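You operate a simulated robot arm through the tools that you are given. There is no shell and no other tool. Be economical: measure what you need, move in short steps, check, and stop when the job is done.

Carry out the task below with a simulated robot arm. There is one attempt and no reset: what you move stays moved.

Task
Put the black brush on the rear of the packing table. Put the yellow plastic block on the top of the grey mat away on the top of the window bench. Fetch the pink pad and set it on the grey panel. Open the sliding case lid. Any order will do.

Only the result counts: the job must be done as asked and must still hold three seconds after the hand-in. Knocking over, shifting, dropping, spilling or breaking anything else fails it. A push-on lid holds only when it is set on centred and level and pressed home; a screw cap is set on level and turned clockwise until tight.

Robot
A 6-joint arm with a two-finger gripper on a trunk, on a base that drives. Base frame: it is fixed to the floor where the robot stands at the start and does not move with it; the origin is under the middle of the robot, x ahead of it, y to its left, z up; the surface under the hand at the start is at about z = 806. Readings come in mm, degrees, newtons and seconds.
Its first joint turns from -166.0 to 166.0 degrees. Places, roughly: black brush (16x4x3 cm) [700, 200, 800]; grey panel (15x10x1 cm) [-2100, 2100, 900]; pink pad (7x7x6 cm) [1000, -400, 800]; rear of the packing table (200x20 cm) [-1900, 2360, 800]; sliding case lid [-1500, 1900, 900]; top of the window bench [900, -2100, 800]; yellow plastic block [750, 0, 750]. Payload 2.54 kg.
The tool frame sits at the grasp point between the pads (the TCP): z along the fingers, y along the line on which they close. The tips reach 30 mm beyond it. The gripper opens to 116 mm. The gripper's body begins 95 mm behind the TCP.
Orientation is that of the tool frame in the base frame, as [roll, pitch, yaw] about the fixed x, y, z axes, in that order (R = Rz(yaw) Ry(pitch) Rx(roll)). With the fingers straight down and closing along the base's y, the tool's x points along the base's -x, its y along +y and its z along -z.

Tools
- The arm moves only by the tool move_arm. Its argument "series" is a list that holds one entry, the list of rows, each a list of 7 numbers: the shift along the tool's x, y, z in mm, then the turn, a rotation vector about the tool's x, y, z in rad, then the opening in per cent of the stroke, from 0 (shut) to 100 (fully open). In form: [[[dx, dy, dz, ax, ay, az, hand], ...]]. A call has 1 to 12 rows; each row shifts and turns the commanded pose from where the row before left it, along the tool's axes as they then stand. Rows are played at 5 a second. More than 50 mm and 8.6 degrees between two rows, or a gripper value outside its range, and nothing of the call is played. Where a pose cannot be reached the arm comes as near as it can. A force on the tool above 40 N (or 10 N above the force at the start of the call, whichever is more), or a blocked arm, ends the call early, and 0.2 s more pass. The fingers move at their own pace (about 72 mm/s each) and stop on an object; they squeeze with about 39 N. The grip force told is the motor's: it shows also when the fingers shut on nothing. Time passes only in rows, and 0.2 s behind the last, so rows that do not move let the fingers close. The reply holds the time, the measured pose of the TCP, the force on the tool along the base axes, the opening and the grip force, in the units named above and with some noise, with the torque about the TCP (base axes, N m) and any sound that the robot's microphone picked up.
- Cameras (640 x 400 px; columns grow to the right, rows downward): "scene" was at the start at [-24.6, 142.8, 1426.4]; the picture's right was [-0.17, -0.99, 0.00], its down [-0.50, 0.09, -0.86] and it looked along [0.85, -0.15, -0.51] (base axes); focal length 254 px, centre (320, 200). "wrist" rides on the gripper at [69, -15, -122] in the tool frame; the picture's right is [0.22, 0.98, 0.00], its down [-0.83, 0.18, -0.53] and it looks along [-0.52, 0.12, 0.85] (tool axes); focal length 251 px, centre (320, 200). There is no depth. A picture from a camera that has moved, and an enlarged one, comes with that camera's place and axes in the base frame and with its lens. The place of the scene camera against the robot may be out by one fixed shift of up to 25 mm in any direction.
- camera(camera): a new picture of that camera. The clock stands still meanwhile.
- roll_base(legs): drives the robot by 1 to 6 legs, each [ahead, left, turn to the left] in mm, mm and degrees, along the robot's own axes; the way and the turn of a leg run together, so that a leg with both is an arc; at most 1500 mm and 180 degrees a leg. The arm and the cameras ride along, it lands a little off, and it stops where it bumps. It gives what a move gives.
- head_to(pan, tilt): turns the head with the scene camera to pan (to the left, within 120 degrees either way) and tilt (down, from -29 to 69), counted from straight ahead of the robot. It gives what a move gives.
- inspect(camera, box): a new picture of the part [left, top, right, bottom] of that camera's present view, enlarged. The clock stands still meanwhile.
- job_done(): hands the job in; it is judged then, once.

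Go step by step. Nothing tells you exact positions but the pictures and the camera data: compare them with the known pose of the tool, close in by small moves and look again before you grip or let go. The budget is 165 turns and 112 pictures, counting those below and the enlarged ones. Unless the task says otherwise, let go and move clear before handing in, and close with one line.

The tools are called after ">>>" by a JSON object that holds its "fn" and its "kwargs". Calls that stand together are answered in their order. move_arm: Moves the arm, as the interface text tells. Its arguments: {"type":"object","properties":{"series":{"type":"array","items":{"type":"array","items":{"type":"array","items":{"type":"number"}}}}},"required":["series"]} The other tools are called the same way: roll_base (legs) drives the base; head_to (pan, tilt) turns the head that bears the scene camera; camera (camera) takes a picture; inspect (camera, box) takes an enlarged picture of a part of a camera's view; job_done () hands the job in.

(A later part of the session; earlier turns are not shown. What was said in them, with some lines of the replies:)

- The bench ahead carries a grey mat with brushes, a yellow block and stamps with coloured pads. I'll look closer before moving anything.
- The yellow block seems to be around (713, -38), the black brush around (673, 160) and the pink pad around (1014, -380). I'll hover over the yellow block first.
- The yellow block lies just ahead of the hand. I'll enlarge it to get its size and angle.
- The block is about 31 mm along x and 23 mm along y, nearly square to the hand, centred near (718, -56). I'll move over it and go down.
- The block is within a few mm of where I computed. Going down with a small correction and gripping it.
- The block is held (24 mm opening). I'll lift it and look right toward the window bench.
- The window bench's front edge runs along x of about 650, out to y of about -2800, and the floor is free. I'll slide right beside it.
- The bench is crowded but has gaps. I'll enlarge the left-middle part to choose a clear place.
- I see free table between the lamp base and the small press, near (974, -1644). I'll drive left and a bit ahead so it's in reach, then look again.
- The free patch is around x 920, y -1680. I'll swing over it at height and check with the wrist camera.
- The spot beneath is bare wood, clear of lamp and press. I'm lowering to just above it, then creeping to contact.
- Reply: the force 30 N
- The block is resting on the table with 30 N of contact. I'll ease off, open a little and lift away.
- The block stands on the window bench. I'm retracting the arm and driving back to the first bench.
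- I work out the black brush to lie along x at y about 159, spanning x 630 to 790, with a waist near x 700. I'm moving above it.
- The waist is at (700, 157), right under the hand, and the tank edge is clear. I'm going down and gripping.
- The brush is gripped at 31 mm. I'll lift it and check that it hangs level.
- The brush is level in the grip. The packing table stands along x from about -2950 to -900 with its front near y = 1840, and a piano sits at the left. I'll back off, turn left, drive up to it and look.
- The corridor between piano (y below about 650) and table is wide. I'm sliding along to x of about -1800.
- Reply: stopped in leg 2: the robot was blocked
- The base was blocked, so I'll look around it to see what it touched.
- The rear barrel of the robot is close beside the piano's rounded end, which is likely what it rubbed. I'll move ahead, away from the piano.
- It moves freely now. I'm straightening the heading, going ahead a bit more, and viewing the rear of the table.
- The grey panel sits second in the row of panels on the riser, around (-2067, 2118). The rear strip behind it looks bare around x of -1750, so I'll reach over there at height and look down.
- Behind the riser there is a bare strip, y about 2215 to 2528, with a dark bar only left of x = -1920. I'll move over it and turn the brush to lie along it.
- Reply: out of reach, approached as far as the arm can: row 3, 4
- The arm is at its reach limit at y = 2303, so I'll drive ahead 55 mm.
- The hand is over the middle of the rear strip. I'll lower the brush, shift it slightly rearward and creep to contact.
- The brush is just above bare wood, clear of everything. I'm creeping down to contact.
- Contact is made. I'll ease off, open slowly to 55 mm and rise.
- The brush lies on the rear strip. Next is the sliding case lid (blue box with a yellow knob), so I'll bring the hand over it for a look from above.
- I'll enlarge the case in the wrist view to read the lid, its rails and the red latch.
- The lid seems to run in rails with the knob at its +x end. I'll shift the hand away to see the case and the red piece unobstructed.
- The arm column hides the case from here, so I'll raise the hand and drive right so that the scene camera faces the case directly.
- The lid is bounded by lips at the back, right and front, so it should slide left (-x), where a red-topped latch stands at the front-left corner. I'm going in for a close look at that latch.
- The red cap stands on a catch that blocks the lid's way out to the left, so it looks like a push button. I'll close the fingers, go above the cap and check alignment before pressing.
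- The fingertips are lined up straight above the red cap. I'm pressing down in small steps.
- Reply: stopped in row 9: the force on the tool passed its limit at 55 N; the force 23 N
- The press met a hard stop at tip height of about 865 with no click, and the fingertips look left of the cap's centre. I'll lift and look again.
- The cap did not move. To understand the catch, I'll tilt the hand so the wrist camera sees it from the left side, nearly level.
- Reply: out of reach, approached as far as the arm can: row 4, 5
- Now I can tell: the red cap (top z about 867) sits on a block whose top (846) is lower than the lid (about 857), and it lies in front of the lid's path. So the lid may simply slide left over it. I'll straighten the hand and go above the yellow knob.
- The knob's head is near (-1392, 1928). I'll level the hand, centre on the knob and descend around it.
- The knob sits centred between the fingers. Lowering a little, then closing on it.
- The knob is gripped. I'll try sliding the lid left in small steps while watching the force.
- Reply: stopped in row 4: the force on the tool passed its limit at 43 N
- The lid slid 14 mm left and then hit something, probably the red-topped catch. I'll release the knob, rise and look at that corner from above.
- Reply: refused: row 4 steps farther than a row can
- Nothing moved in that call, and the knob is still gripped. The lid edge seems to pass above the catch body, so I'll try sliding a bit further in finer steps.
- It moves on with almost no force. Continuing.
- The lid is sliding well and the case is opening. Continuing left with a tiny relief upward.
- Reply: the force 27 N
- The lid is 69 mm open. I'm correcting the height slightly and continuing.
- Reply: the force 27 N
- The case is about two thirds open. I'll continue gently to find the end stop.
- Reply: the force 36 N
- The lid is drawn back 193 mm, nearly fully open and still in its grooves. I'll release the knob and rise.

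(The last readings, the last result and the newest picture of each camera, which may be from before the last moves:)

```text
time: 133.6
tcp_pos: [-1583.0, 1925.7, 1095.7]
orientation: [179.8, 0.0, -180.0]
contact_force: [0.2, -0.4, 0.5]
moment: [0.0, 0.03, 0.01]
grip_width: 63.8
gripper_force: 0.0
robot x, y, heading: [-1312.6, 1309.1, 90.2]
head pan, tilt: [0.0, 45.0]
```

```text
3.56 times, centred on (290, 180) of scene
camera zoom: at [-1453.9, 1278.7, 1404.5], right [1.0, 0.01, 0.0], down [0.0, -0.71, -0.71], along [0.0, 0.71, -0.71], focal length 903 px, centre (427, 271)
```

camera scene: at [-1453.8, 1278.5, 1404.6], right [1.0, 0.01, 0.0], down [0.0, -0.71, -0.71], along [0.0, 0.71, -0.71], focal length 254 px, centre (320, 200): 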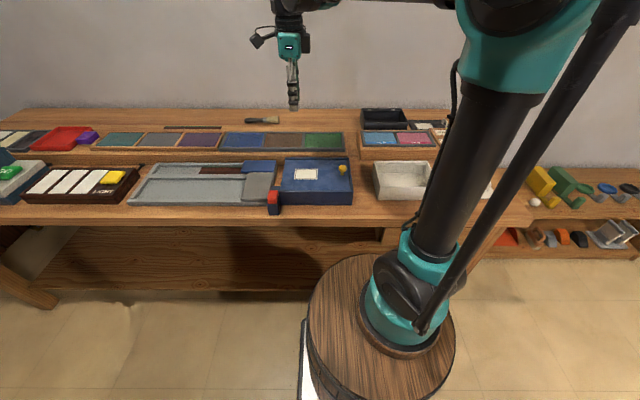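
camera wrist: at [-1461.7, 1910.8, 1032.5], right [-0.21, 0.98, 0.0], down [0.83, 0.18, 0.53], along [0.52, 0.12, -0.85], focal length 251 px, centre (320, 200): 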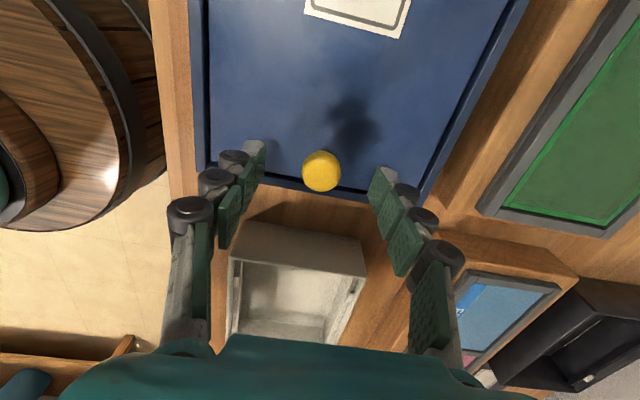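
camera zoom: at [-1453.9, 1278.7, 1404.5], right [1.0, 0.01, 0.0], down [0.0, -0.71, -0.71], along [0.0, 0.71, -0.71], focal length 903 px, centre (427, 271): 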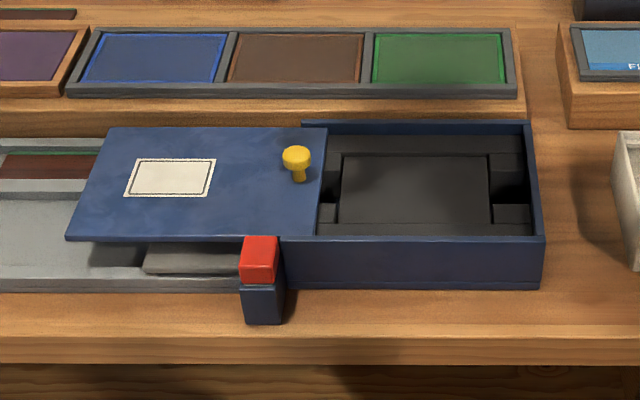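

The lid stays open. Next is the pink pad: I'll turn the hand back to its neutral angle, retract, and drive back to the first bench.

>>> {"fn": "move_arm", "kwargs": {"series": [[[0, 0, 0, 0, 0, -0.1428, 55], [0, 0, 0, 0, 0, -0.1428, 55], [0, 0, 0, 0, 0, -0.1428, 55], [0, 0, 0, 0, 0, -0.1428, 55], [0, 0, 0, 0, 0, -0.1428, 55], [0, 0, 0, 0, 0, -0.1428, 55], [0, 0, 0, 0, 0, -0.1428, 55], [0, 0, 0, 0, 0, -0.1428, 55], [0, 0, 0, 0, 0, -0.1428, 55], [0, 0, 0, 0, 0, -0.1428, 55], [0, 0, 0, 0, 0, -0.1428, 55]]]}}

>>> {"fn": "move_arm", "kwargs": {"series": [[[10, -45, 0, 0, 0, 0, 70], [10, -45, 0, 0, 0, 0, 70], [10, -45, 0, 0, 0, 0, 70], [10, -45, 0, 0, 0, 0, 70], [10, -45, 0, 0, 0, 0, 70], [10, -45, 0, 0, 0, 0, 70]]]}}

>>> {"fn": "roll_base", "kwargs": {"legs": [[0, -1020, 0], [-1300, 0, 0], [0, 0, -90]]}}

```text
time: 136.0
tcp_pos: [-1586.1, 1927.6, 1096.6]
orientation: [-179.9, 0.2, -89.9]
contact_force: [0.2, 0.4, 0.3]
moment: [-0.01, 0.0, -0.02]
grip_width: 63.9
gripper_force: 0.0
robot x, y, heading: [-1312.1, 1312.4, 90.2]
head pan, tilt: [0.0, 45.0]
```

```text
time: 137.4
tcp_pos: [-1315.9, 1867.7, 1098.7]
orientation: [-180.0, 0.2, -90.1]
contact_force: [0.2, 0.2, 0.5]
moment: [0.03, 0.0, 0.0]
grip_width: 80.9
gripper_force: 0.0
robot x, y, heading: [-1311.0, 1311.4, 90.5]
head pan, tilt: [0.0, 45.0]
```

```text
time: 152.7
tcp_pos: [262.4, -1.4, 1098.2]
orientation: [-180.0, 0.2, 179.9]
contact_force: [0.4, -0.3, 0.8]
moment: [-0.02, -0.06, -0.03]
grip_width: 81.0
gripper_force: 0.0
robot x, y, heading: [-293.9, -7.3, -0.1]
head pan, tilt: [0.0, 45.0]
```

>>> {"fn": "roll_base", "kwargs": {"legs": [[260, 0, 0], [0, -250, 0]]}}

>>> {"fn": "camera", "kwargs": {"camera": "wrist"}}

```text
time: 155.9
tcp_pos: [525.9, -248.0, 1098.0]
orientation: [-179.9, 0.2, 179.9]
contact_force: [-0.5, -0.9, -0.6]
moment: [-0.03, -0.02, -0.01]
grip_width: 81.2
gripper_force: 0.2
robot x, y, heading: [-34.4, -255.4, 0.6]
head pan, tilt: [0.0, 45.0]
```

```text
39 pictures are left
camera wrist: at [455.6, -264.1, 1220.0], right [-0.22, 0.98, 0.0], down [0.82, 0.18, 0.54], along [0.52, 0.11, -0.84], focal length 251 px, centre (320, 200)
```

wrist: 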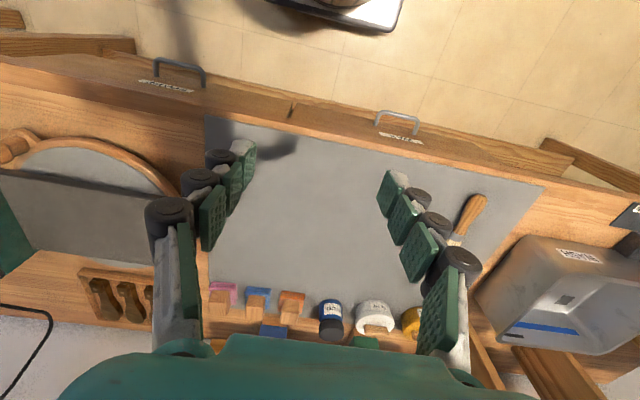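

The pink pad with its wooden handle is around (1000, -381). I'm moving closer above it.

>>> {"fn": "move_arm", "kwargs": {"series": [[[-45, -14.4, 10, 0, 0, 0, 70], [-45, -14.4, 10, 0, 0, 0, 70], [-45, -14.4, 10, 0, 0, 0, 70], [-45, -14.4, 10, 0, 0, 0, 70], [-45, -14.4, 10, 0, 0, 0, 70], [-45, -14.4, 10, 0, 0, 0, 70], [-45, -14.4, 10, 0, 0, 0, 70], [-45, -14.4, 10, 0, 0, 0, 70], [-45, -14.4, 10, 0, 0, 0, 70], [0, 0, 0, 0, 0, 0, 70]]]}}

>>> {"fn": "camera", "kwargs": {"camera": "wrist"}}

```text
time: 158.2
tcp_pos: [931.5, -377.6, 1012.2]
orientation: [-180.0, 0.2, 179.9]
contact_force: [0.2, 0.0, 0.8]
moment: [0.0, -0.02, 0.04]
grip_width: 81.2
gripper_force: 0.0
robot x, y, heading: [-28.6, -257.9, 0.4]
head pan, tilt: [0.0, 45.0]
```

```text
38 pictures are left
camera wrist: at [861.7, -393.3, 1133.4], right [-0.22, 0.98, 0.0], down [0.82, 0.18, 0.54], along [0.52, 0.11, -0.84], focal length 251 px, centre (320, 200)
```

wrist: 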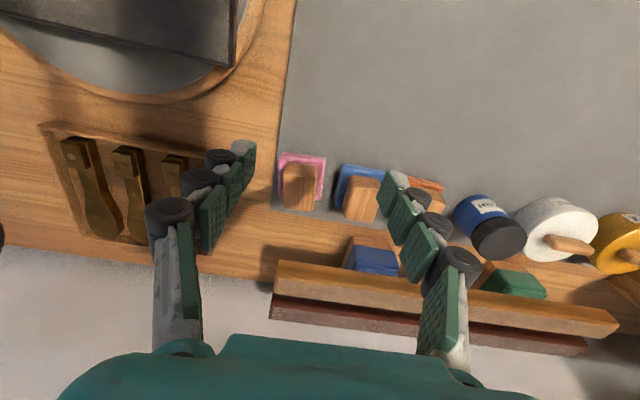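

>>> {"fn": "inspect", "kwargs": {"camera": "wrist", "box": [260, 140, 400, 230]}}

```text
4.44 times, centred on (330, 185) of wrist
camera zoom: at [861.7, -393.3, 1133.4], right [-0.22, 0.98, 0.0], down [0.82, 0.18, 0.54], along [0.52, 0.11, -0.84], focal length 1118 px, centre (276, 267)
```

zoom: 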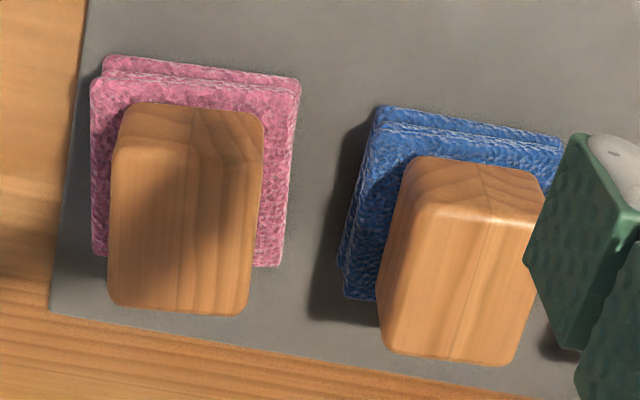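

The pad's wooden handle top is near (1023, -386), about 40 mm wide along y, standing on the pink layers. I'll line up and lower partway.

>>> {"fn": "move_arm", "kwargs": {"series": [[[-46, -4, 0, 0, 0, 0, 52], [-45, -4, 0, 0, 0, 0, 52], [0, 0, 45, 0, 0, 0, 52], [0, 0, 35, 0, 0, 0, 52], [0, 0, 0, 0, 0, 0, 52]]]}}

>>> {"fn": "camera", "kwargs": {"camera": "wrist"}}

```text
time: 159.3
tcp_pos: [1024.2, -384.9, 930.3]
orientation: [179.9, 0.2, -179.9]
contact_force: [0.1, 0.3, -0.2]
moment: [0.03, 0.01, 0.0]
grip_width: 60.2
gripper_force: 0.1
robot x, y, heading: [-30.3, -258.3, 0.6]
head pan, tilt: [0.0, 45.0]
```

```text
36 pictures are left
camera wrist: at [954.0, -401.2, 1052.1], right [-0.22, 0.98, 0.0], down [0.82, 0.18, 0.54], along [0.52, 0.11, -0.84], focal length 251 px, centre (320, 200)
```

wrist: 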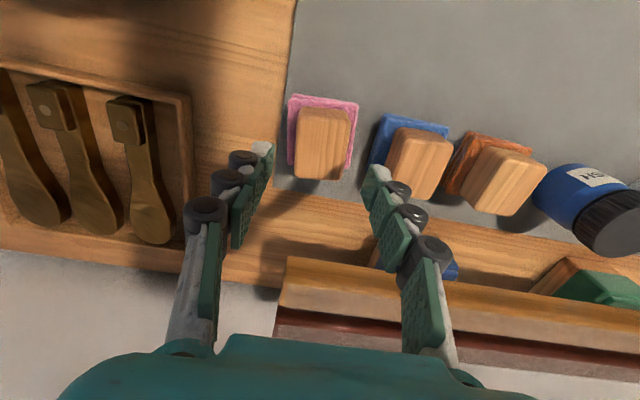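

Centred on the handle. Going down to just above the pink layers and gripping.

>>> {"fn": "move_arm", "kwargs": {"series": [[[0, 0, 30, 0, 0, 0, 52], [0, 0, 20, 0, 0, 0, 52], [0, 0, 10, 0, 0, 0, 52], [0, 0, 0, 0, 0, 0, 52], [0, 0, 0, 0, 0, 0, 20], [0, 0, 0, 0, 0, 0, 20], [0, 0, 0, 0, 0, 0, 20]]]}}

>>> {"fn": "camera", "kwargs": {"camera": "wrist"}}

```text
time: 160.9
tcp_pos: [1023.6, -386.0, 869.3]
orientation: [-180.0, 0.1, -179.9]
contact_force: [0.7, 0.1, 2.7]
moment: [0.02, -0.01, -0.04]
grip_width: 40.3
gripper_force: 39.1
robot x, y, heading: [-32.4, -251.6, 0.6]
head pan, tilt: [0.0, 45.0]
```

```text
35 pictures are left
camera wrist: at [954.1, -401.9, 991.4], right [-0.22, 0.98, 0.0], down [0.82, 0.18, 0.54], along [0.52, 0.11, -0.84], focal length 251 px, centre (320, 200)
```

wrist: 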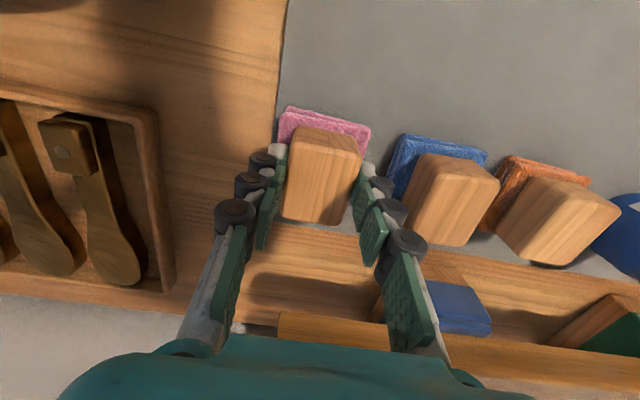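

Gripped at 40 mm. Lifting straight up and retracting.

>>> {"fn": "move_arm", "kwargs": {"series": [[[0, 0, -20, 0, 0, 0, 20], [0, 0, -40, 0, 0, 0, 20], [0, 0, -45, 0, 0, 0, 20], [0, 0, -45, 0, 0, 0, 20], [10, 0, -45, 0, 0, 0, 20], [30, 0, -38, 0, 0, 0, 20], [48, 0, 0, 0, 0, 0, 20], [48, 0, 0, 0, 0, 0, 20], [48, 0, 0, 0, 0, 0, 20], [48, 0, 0, 0, 0, 0, 20], [48, 0, 0, 0, 0, 0, 20], [48, 0, 0, 0, 0, 0, 20]]]}}

>>> {"fn": "move_arm", "kwargs": {"series": [[[40, 15, 0, 0, 0, 0, 20], [40, 15, 0, 0, 0, 0, 20], [40, 15, 0, 0, 0, 0, 20], [30, 15, 0, 0, 0, 0, 20], [0, 0, 0, 0, 0, 0, 20]]]}}

>>> {"fn": "camera", "kwargs": {"camera": "wrist"}}

```text
time: 163.6
tcp_pos: [691.9, -385.4, 1100.0]
orientation: [180.0, 0.2, -180.0]
contact_force: [1.4, -0.3, -0.8]
moment: [0.01, 0.08, -0.04]
grip_width: 40.5
gripper_force: 39.0
robot x, y, heading: [-30.0, -255.3, 0.6]
head pan, tilt: [0.0, 45.0]
```

```text
time: 164.8
tcp_pos: [540.9, -325.9, 1099.9]
orientation: [-180.0, 0.2, 180.0]
contact_force: [0.9, -0.4, -0.5]
moment: [0.02, 0.0, -0.02]
grip_width: 40.3
gripper_force: 39.0
robot x, y, heading: [-34.7, -255.0, 0.1]
head pan, tilt: [0.0, 45.0]
```

```text
34 pictures are left
camera wrist: at [471.3, -341.2, 1221.9], right [-0.21, 0.98, 0.0], down [0.82, 0.18, 0.54], along [0.52, 0.11, -0.84], focal length 251 px, centre (320, 200)
```

wrist: 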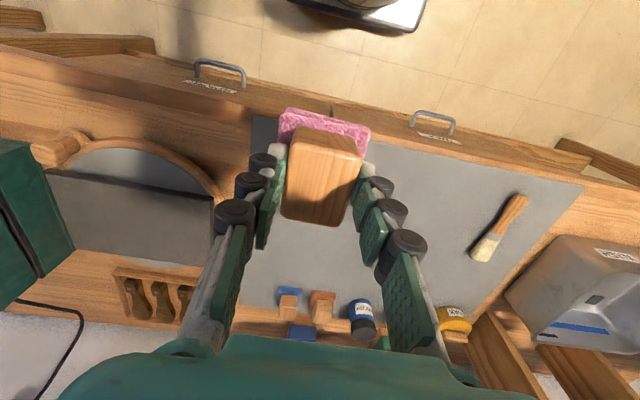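

The pad is held level. Driving back to the packing table by the same way.

>>> {"fn": "roll_base", "kwargs": {"legs": [[-260, 0, 0], [0, 260, 0], [0, 0, 90], [1290, 0, 0]]}}

>>> {"fn": "roll_base", "kwargs": {"legs": [[0, 1000, 0], [0, 650, 0]]}}

>>> {"fn": "head_to", "kwargs": {"pan": 0, "tilt": 40}}

>>> {"fn": "camera", "kwargs": {"camera": "scene"}}

```text
time: 178.0
tcp_pos: [-205.0, 1864.7, 1099.8]
orientation: [-179.9, 0.2, -91.2]
contact_force: [0.6, 0.4, -1.5]
moment: [-0.02, -0.01, 0.0]
grip_width: 40.7
gripper_force: 39.3
robot x, y, heading: [-285.9, 1295.8, 89.1]
head pan, tilt: [0.0, 45.0]
```

```text
time: 186.3
tcp_pos: [-1824.3, 1885.2, 1099.3]
orientation: [180.0, 0.2, -91.4]
contact_force: [-1.6, 0.1, -1.0]
moment: [0.0, 0.01, 0.0]
grip_width: 40.5
gripper_force: 38.6
robot x, y, heading: [-1907.1, 1314.7, 89.4]
head pan, tilt: [0.0, 45.0]
```

```text
time: 186.9
tcp_pos: [-1824.5, 1886.6, 1099.6]
orientation: [-180.0, 0.2, -91.4]
contact_force: [-0.6, -0.2, -0.7]
moment: [0.02, -0.02, 0.01]
grip_width: 40.5
gripper_force: 39.0
robot x, y, heading: [-1908.6, 1316.1, 89.1]
head pan, tilt: [0.0, 40.0]
```

```text
33 pictures are left
camera scene: at [-2052.1, 1291.3, 1411.8], right [1.0, -0.02, 0.0], down [-0.01, -0.64, -0.77], along [0.01, 0.77, -0.64], focal length 254 px, centre (320, 200)
```

scene: 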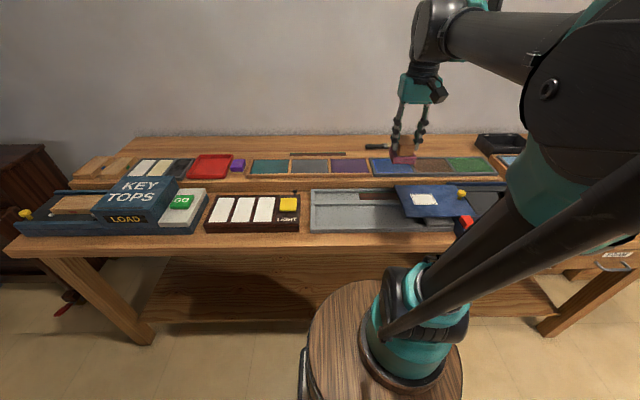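

The grey panel is the second one in the riser's row, near (-2093, 2120). I'm moving above it for a closer look.

>>> {"fn": "move_arm", "kwargs": {"series": [[[0, 0, 0, 0, 0, -0.024, 20], [-25, 34, 0, 0, 0, 0, 20], [-25, 34, 0, 0, 0, 0, 20], [-25, 34, 0, 0, 0, 0, 20], [-25, 34, 0, 0, 0, 0, 20], [-25, 34, 0, 0, 0, 0, 20], [-25, 34, 0, 0, 0, 0, 20], [-25, 34, 0, 0, 0, 0, 20], [-25, 34, 0, 0, 0, 0, 20], [0, 0, 20, 0, 0, 0, 20], [0, 0, 0, 0, 0, 0, 20]]]}}

>>> {"fn": "camera", "kwargs": {"camera": "wrist"}}

>>> {"fn": "inspect", "kwargs": {"camera": "scene", "box": [220, 90, 400, 210]}}

```text
time: 189.3
tcp_pos: [-2097.2, 2083.8, 1080.7]
orientation: [-180.0, 0.2, -90.1]
contact_force: [-1.1, -0.8, -1.2]
moment: [0.04, 0.03, 0.01]
grip_width: 40.7
gripper_force: 39.2
robot x, y, heading: [-1908.1, 1313.2, 89.2]
head pan, tilt: [0.0, 40.0]
```

```text
32 pictures are left
camera wrist: at [-2081.4, 2014.3, 1202.9], right [-0.98, -0.22, 0.0], down [-0.18, 0.82, 0.54], along [-0.11, 0.52, -0.84], focal length 251 px, centre (320, 200)
```

wrist: 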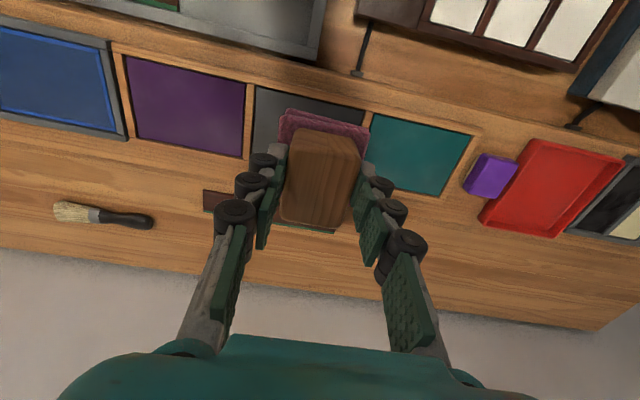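

```text
3.33 times, centred on (310, 150) of scene
camera zoom: at [-2052.2, 1291.3, 1411.8], right [1.0, -0.02, 0.0], down [-0.01, -0.64, -0.77], along [0.01, 0.77, -0.64], focal length 847 px, centre (353, 367)
```

zoom: 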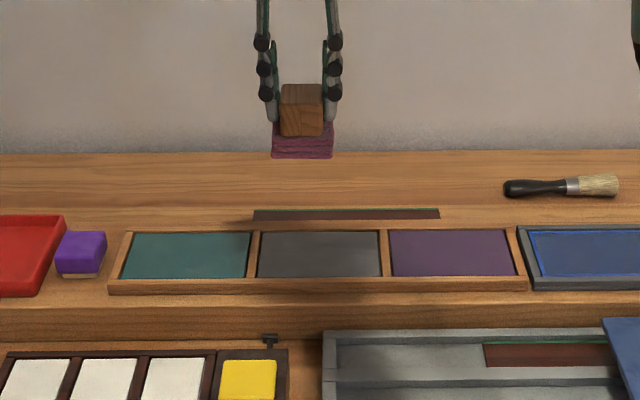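

The grey panel spans roughly x -2150 to -2010 and y 2080 to 2175, centred near (-2081, 2127). I'm centring the pad above it and lowering partway.

>>> {"fn": "move_arm", "kwargs": {"series": [[[-43, -16, 0, 0, 0, 0, 20], [0, 0, 40, 0, 0, 0, 20], [0, 0, 40, 0, 0, 0, 20], [0, 0, 35, 0, 0, 0, 20], [0, 0, 0, 0, 0, 0, 20]]]}}

>>> {"fn": "camera", "kwargs": {"camera": "wrist"}}

>>> {"fn": "inspect", "kwargs": {"camera": "scene", "box": [240, 100, 390, 200]}}

```text
time: 190.5
tcp_pos: [-2079.6, 2129.8, 966.1]
orientation: [180.0, 0.1, -90.0]
contact_force: [-0.3, -1.1, -1.1]
moment: [0.0, 0.02, 0.01]
grip_width: 40.8
gripper_force: 38.9
robot x, y, heading: [-1908.8, 1315.0, 89.2]
head pan, tilt: [0.0, 40.0]
```

```text
30 pictures are left
camera wrist: at [-2064.1, 2059.9, 1087.4], right [-0.98, -0.21, 0.0], down [-0.18, 0.82, 0.54], along [-0.11, 0.52, -0.84], focal length 251 px, centre (320, 200)
```

wrist: 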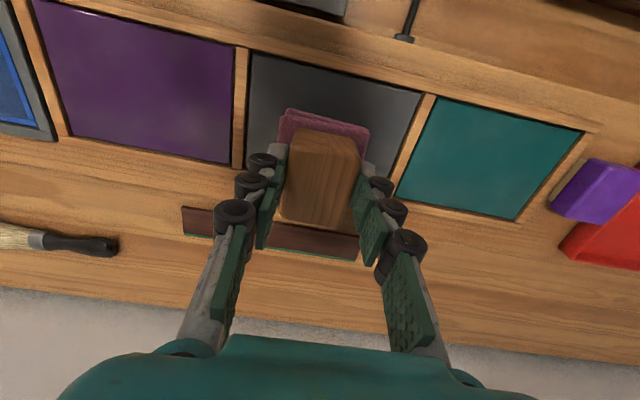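

```text
4.00 times, centred on (315, 150) of scene
camera zoom: at [-2052.2, 1291.4, 1411.8], right [1.0, -0.02, 0.0], down [-0.01, -0.64, -0.77], along [0.01, 0.77, -0.64], focal length 1016 px, centre (340, 400)
```

zoom: 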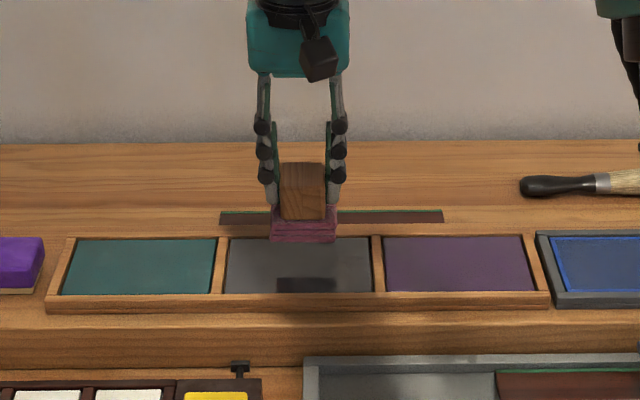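

The panel's top is near z = 880 with its centre at about (-2081, 2120). I'll shift 9 mm toward the front and creep down to contact.

>>> {"fn": "move_arm", "kwargs": {"series": [[[9, 2, 0, 0, 0, 0, 20], [0, 0, 8, 0, 0, 0, 20], [0, 0, 4, 0, 0, 0, 20], [0, 0, 3, 0, 0, 0, 20], [0, 0, 3, 0, 0, 0, 20], [0, 0, 3, 0, 0, 0, 20], [0, 0, 3, 0, 0, 0, 20], [0, 0, 3, 0, 0, 0, 20], [0, 0, 3, 0, 0, 0, 20]]]}}

>>> {"fn": "inspect", "kwargs": {"camera": "scene", "box": [240, 100, 390, 200]}}

```text
time: 192.5
tcp_pos: [-2081.2, 2120.8, 936.6]
orientation: [180.0, 0.2, -90.0]
contact_force: [0.6, 0.2, -1.0]
moment: [-0.01, 0.03, -0.01]
grip_width: 40.7
gripper_force: 39.2
robot x, y, heading: [-1908.0, 1314.3, 89.0]
head pan, tilt: [0.0, 40.0]
```

```text
4.00 times, centred on (315, 150) of scene
camera zoom: at [-2052.2, 1291.4, 1411.8], right [1.0, -0.02, 0.0], down [-0.01, -0.64, -0.77], along [0.01, 0.77, -0.64], focal length 1016 px, centre (340, 400)
```

zoom: 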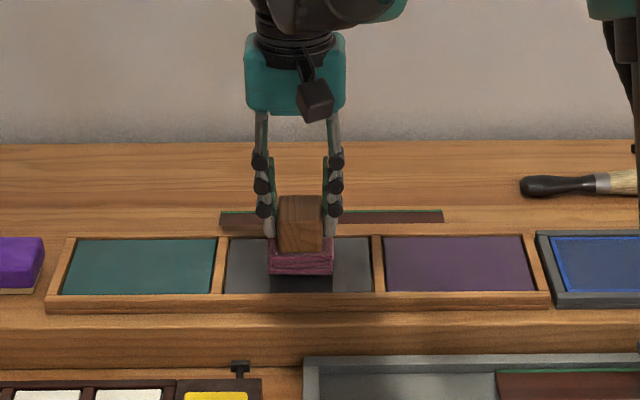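

Almost down and well within the panel. Creeping further to contact.

>>> {"fn": "move_arm", "kwargs": {"series": [[[0, 0, 2, 0, 0, 0, 20], [0, 0, 2, 0, 0, 0, 20], [0, 0, 2, 0, 0, 0, 20], [0, 0, 2, 0, 0, 0, 20], [0, 0, 2, 0, 0, 0, 20], [0, 0, 2, 0, 0, 0, 20], [0, 0, 2, 0, 0, 0, 20]]]}}

```text
time: 194.1
tcp_pos: [-2083.0, 2119.5, 922.7]
orientation: [180.0, 0.3, -90.0]
contact_force: [-2.6, -1.2, 30.4]
moment: [-0.05, 0.06, 0.03]
grip_width: 40.6
gripper_force: 38.9
robot x, y, heading: [-1907.7, 1315.9, 89.0]
head pan, tilt: [0.0, 40.0]
```

The pad is seated on the panel. I'll ease off, open and rise.

>>> {"fn": "move_arm", "kwargs": {"series": [[[0, 0, -1, 0, 0, 0, 20], [0, 0, 0, 0, 0, 0, 45], [0, 0, 0, 0, 0, 0, 52], [0, 0, 0, 0, 0, 0, 52], [0, 0, -20, 0, 0, 0, 52], [0, 0, -40, 0, 0, 0, 52], [0, 0, -45, 0, 0, 0, 52], [0, 0, -45, 0, 0, 0, 52], [0, 0, -30, 0, 0, 0, 52]]]}}

>>> {"fn": "camera", "kwargs": {"camera": "wrist"}}

>>> {"fn": "camera", "kwargs": {"camera": "scene"}}

```text
time: 196.1
tcp_pos: [-2082.8, 2121.0, 1104.0]
orientation: [179.9, 0.2, -90.0]
contact_force: [0.5, 0.0, -0.2]
moment: [-0.02, -0.04, -0.03]
grip_width: 60.2
gripper_force: 0.0
robot x, y, heading: [-1907.8, 1315.7, 89.1]
head pan, tilt: [0.0, 40.0]
```

```text
27 pictures are left
camera wrist: at [-2067.6, 2050.6, 1224.6], right [-0.98, -0.21, 0.0], down [-0.18, 0.82, 0.54], along [-0.11, 0.52, -0.84], focal length 251 px, centre (320, 200)
```

wrist: 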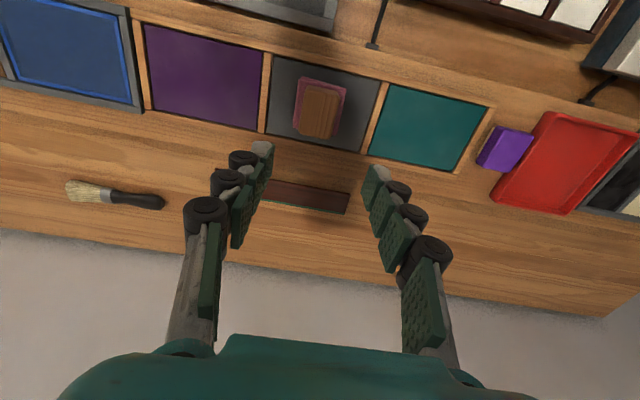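

```text
26 pictures are left
camera scene: at [-2052.2, 1291.4, 1411.8], right [1.0, -0.02, 0.0], down [-0.01, -0.64, -0.77], along [0.01, 0.77, -0.64], focal length 254 px, centre (320, 200)
```

scene: 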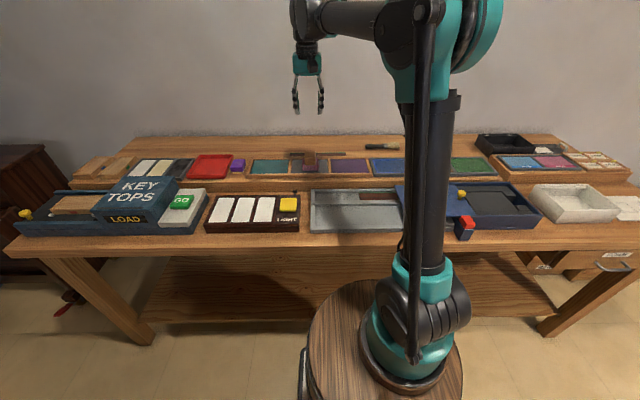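

The pad rests centred on the grey panel, the brush lies on the rear strip and the case lid is open. The yellow block was last seen standing on the window bench. The hand is clear, so I'm handing in.

>>> {"fn": "job_done", "kwargs": {}}

```text
The job is handed in.
```

The job is handed in with all four parts done. The black brush is on the rear of the packing table, and the yellow block is on the window bench. The pink pad sits on the grey panel. The case lid is slid about 193 mm open, without reaching an end stop.
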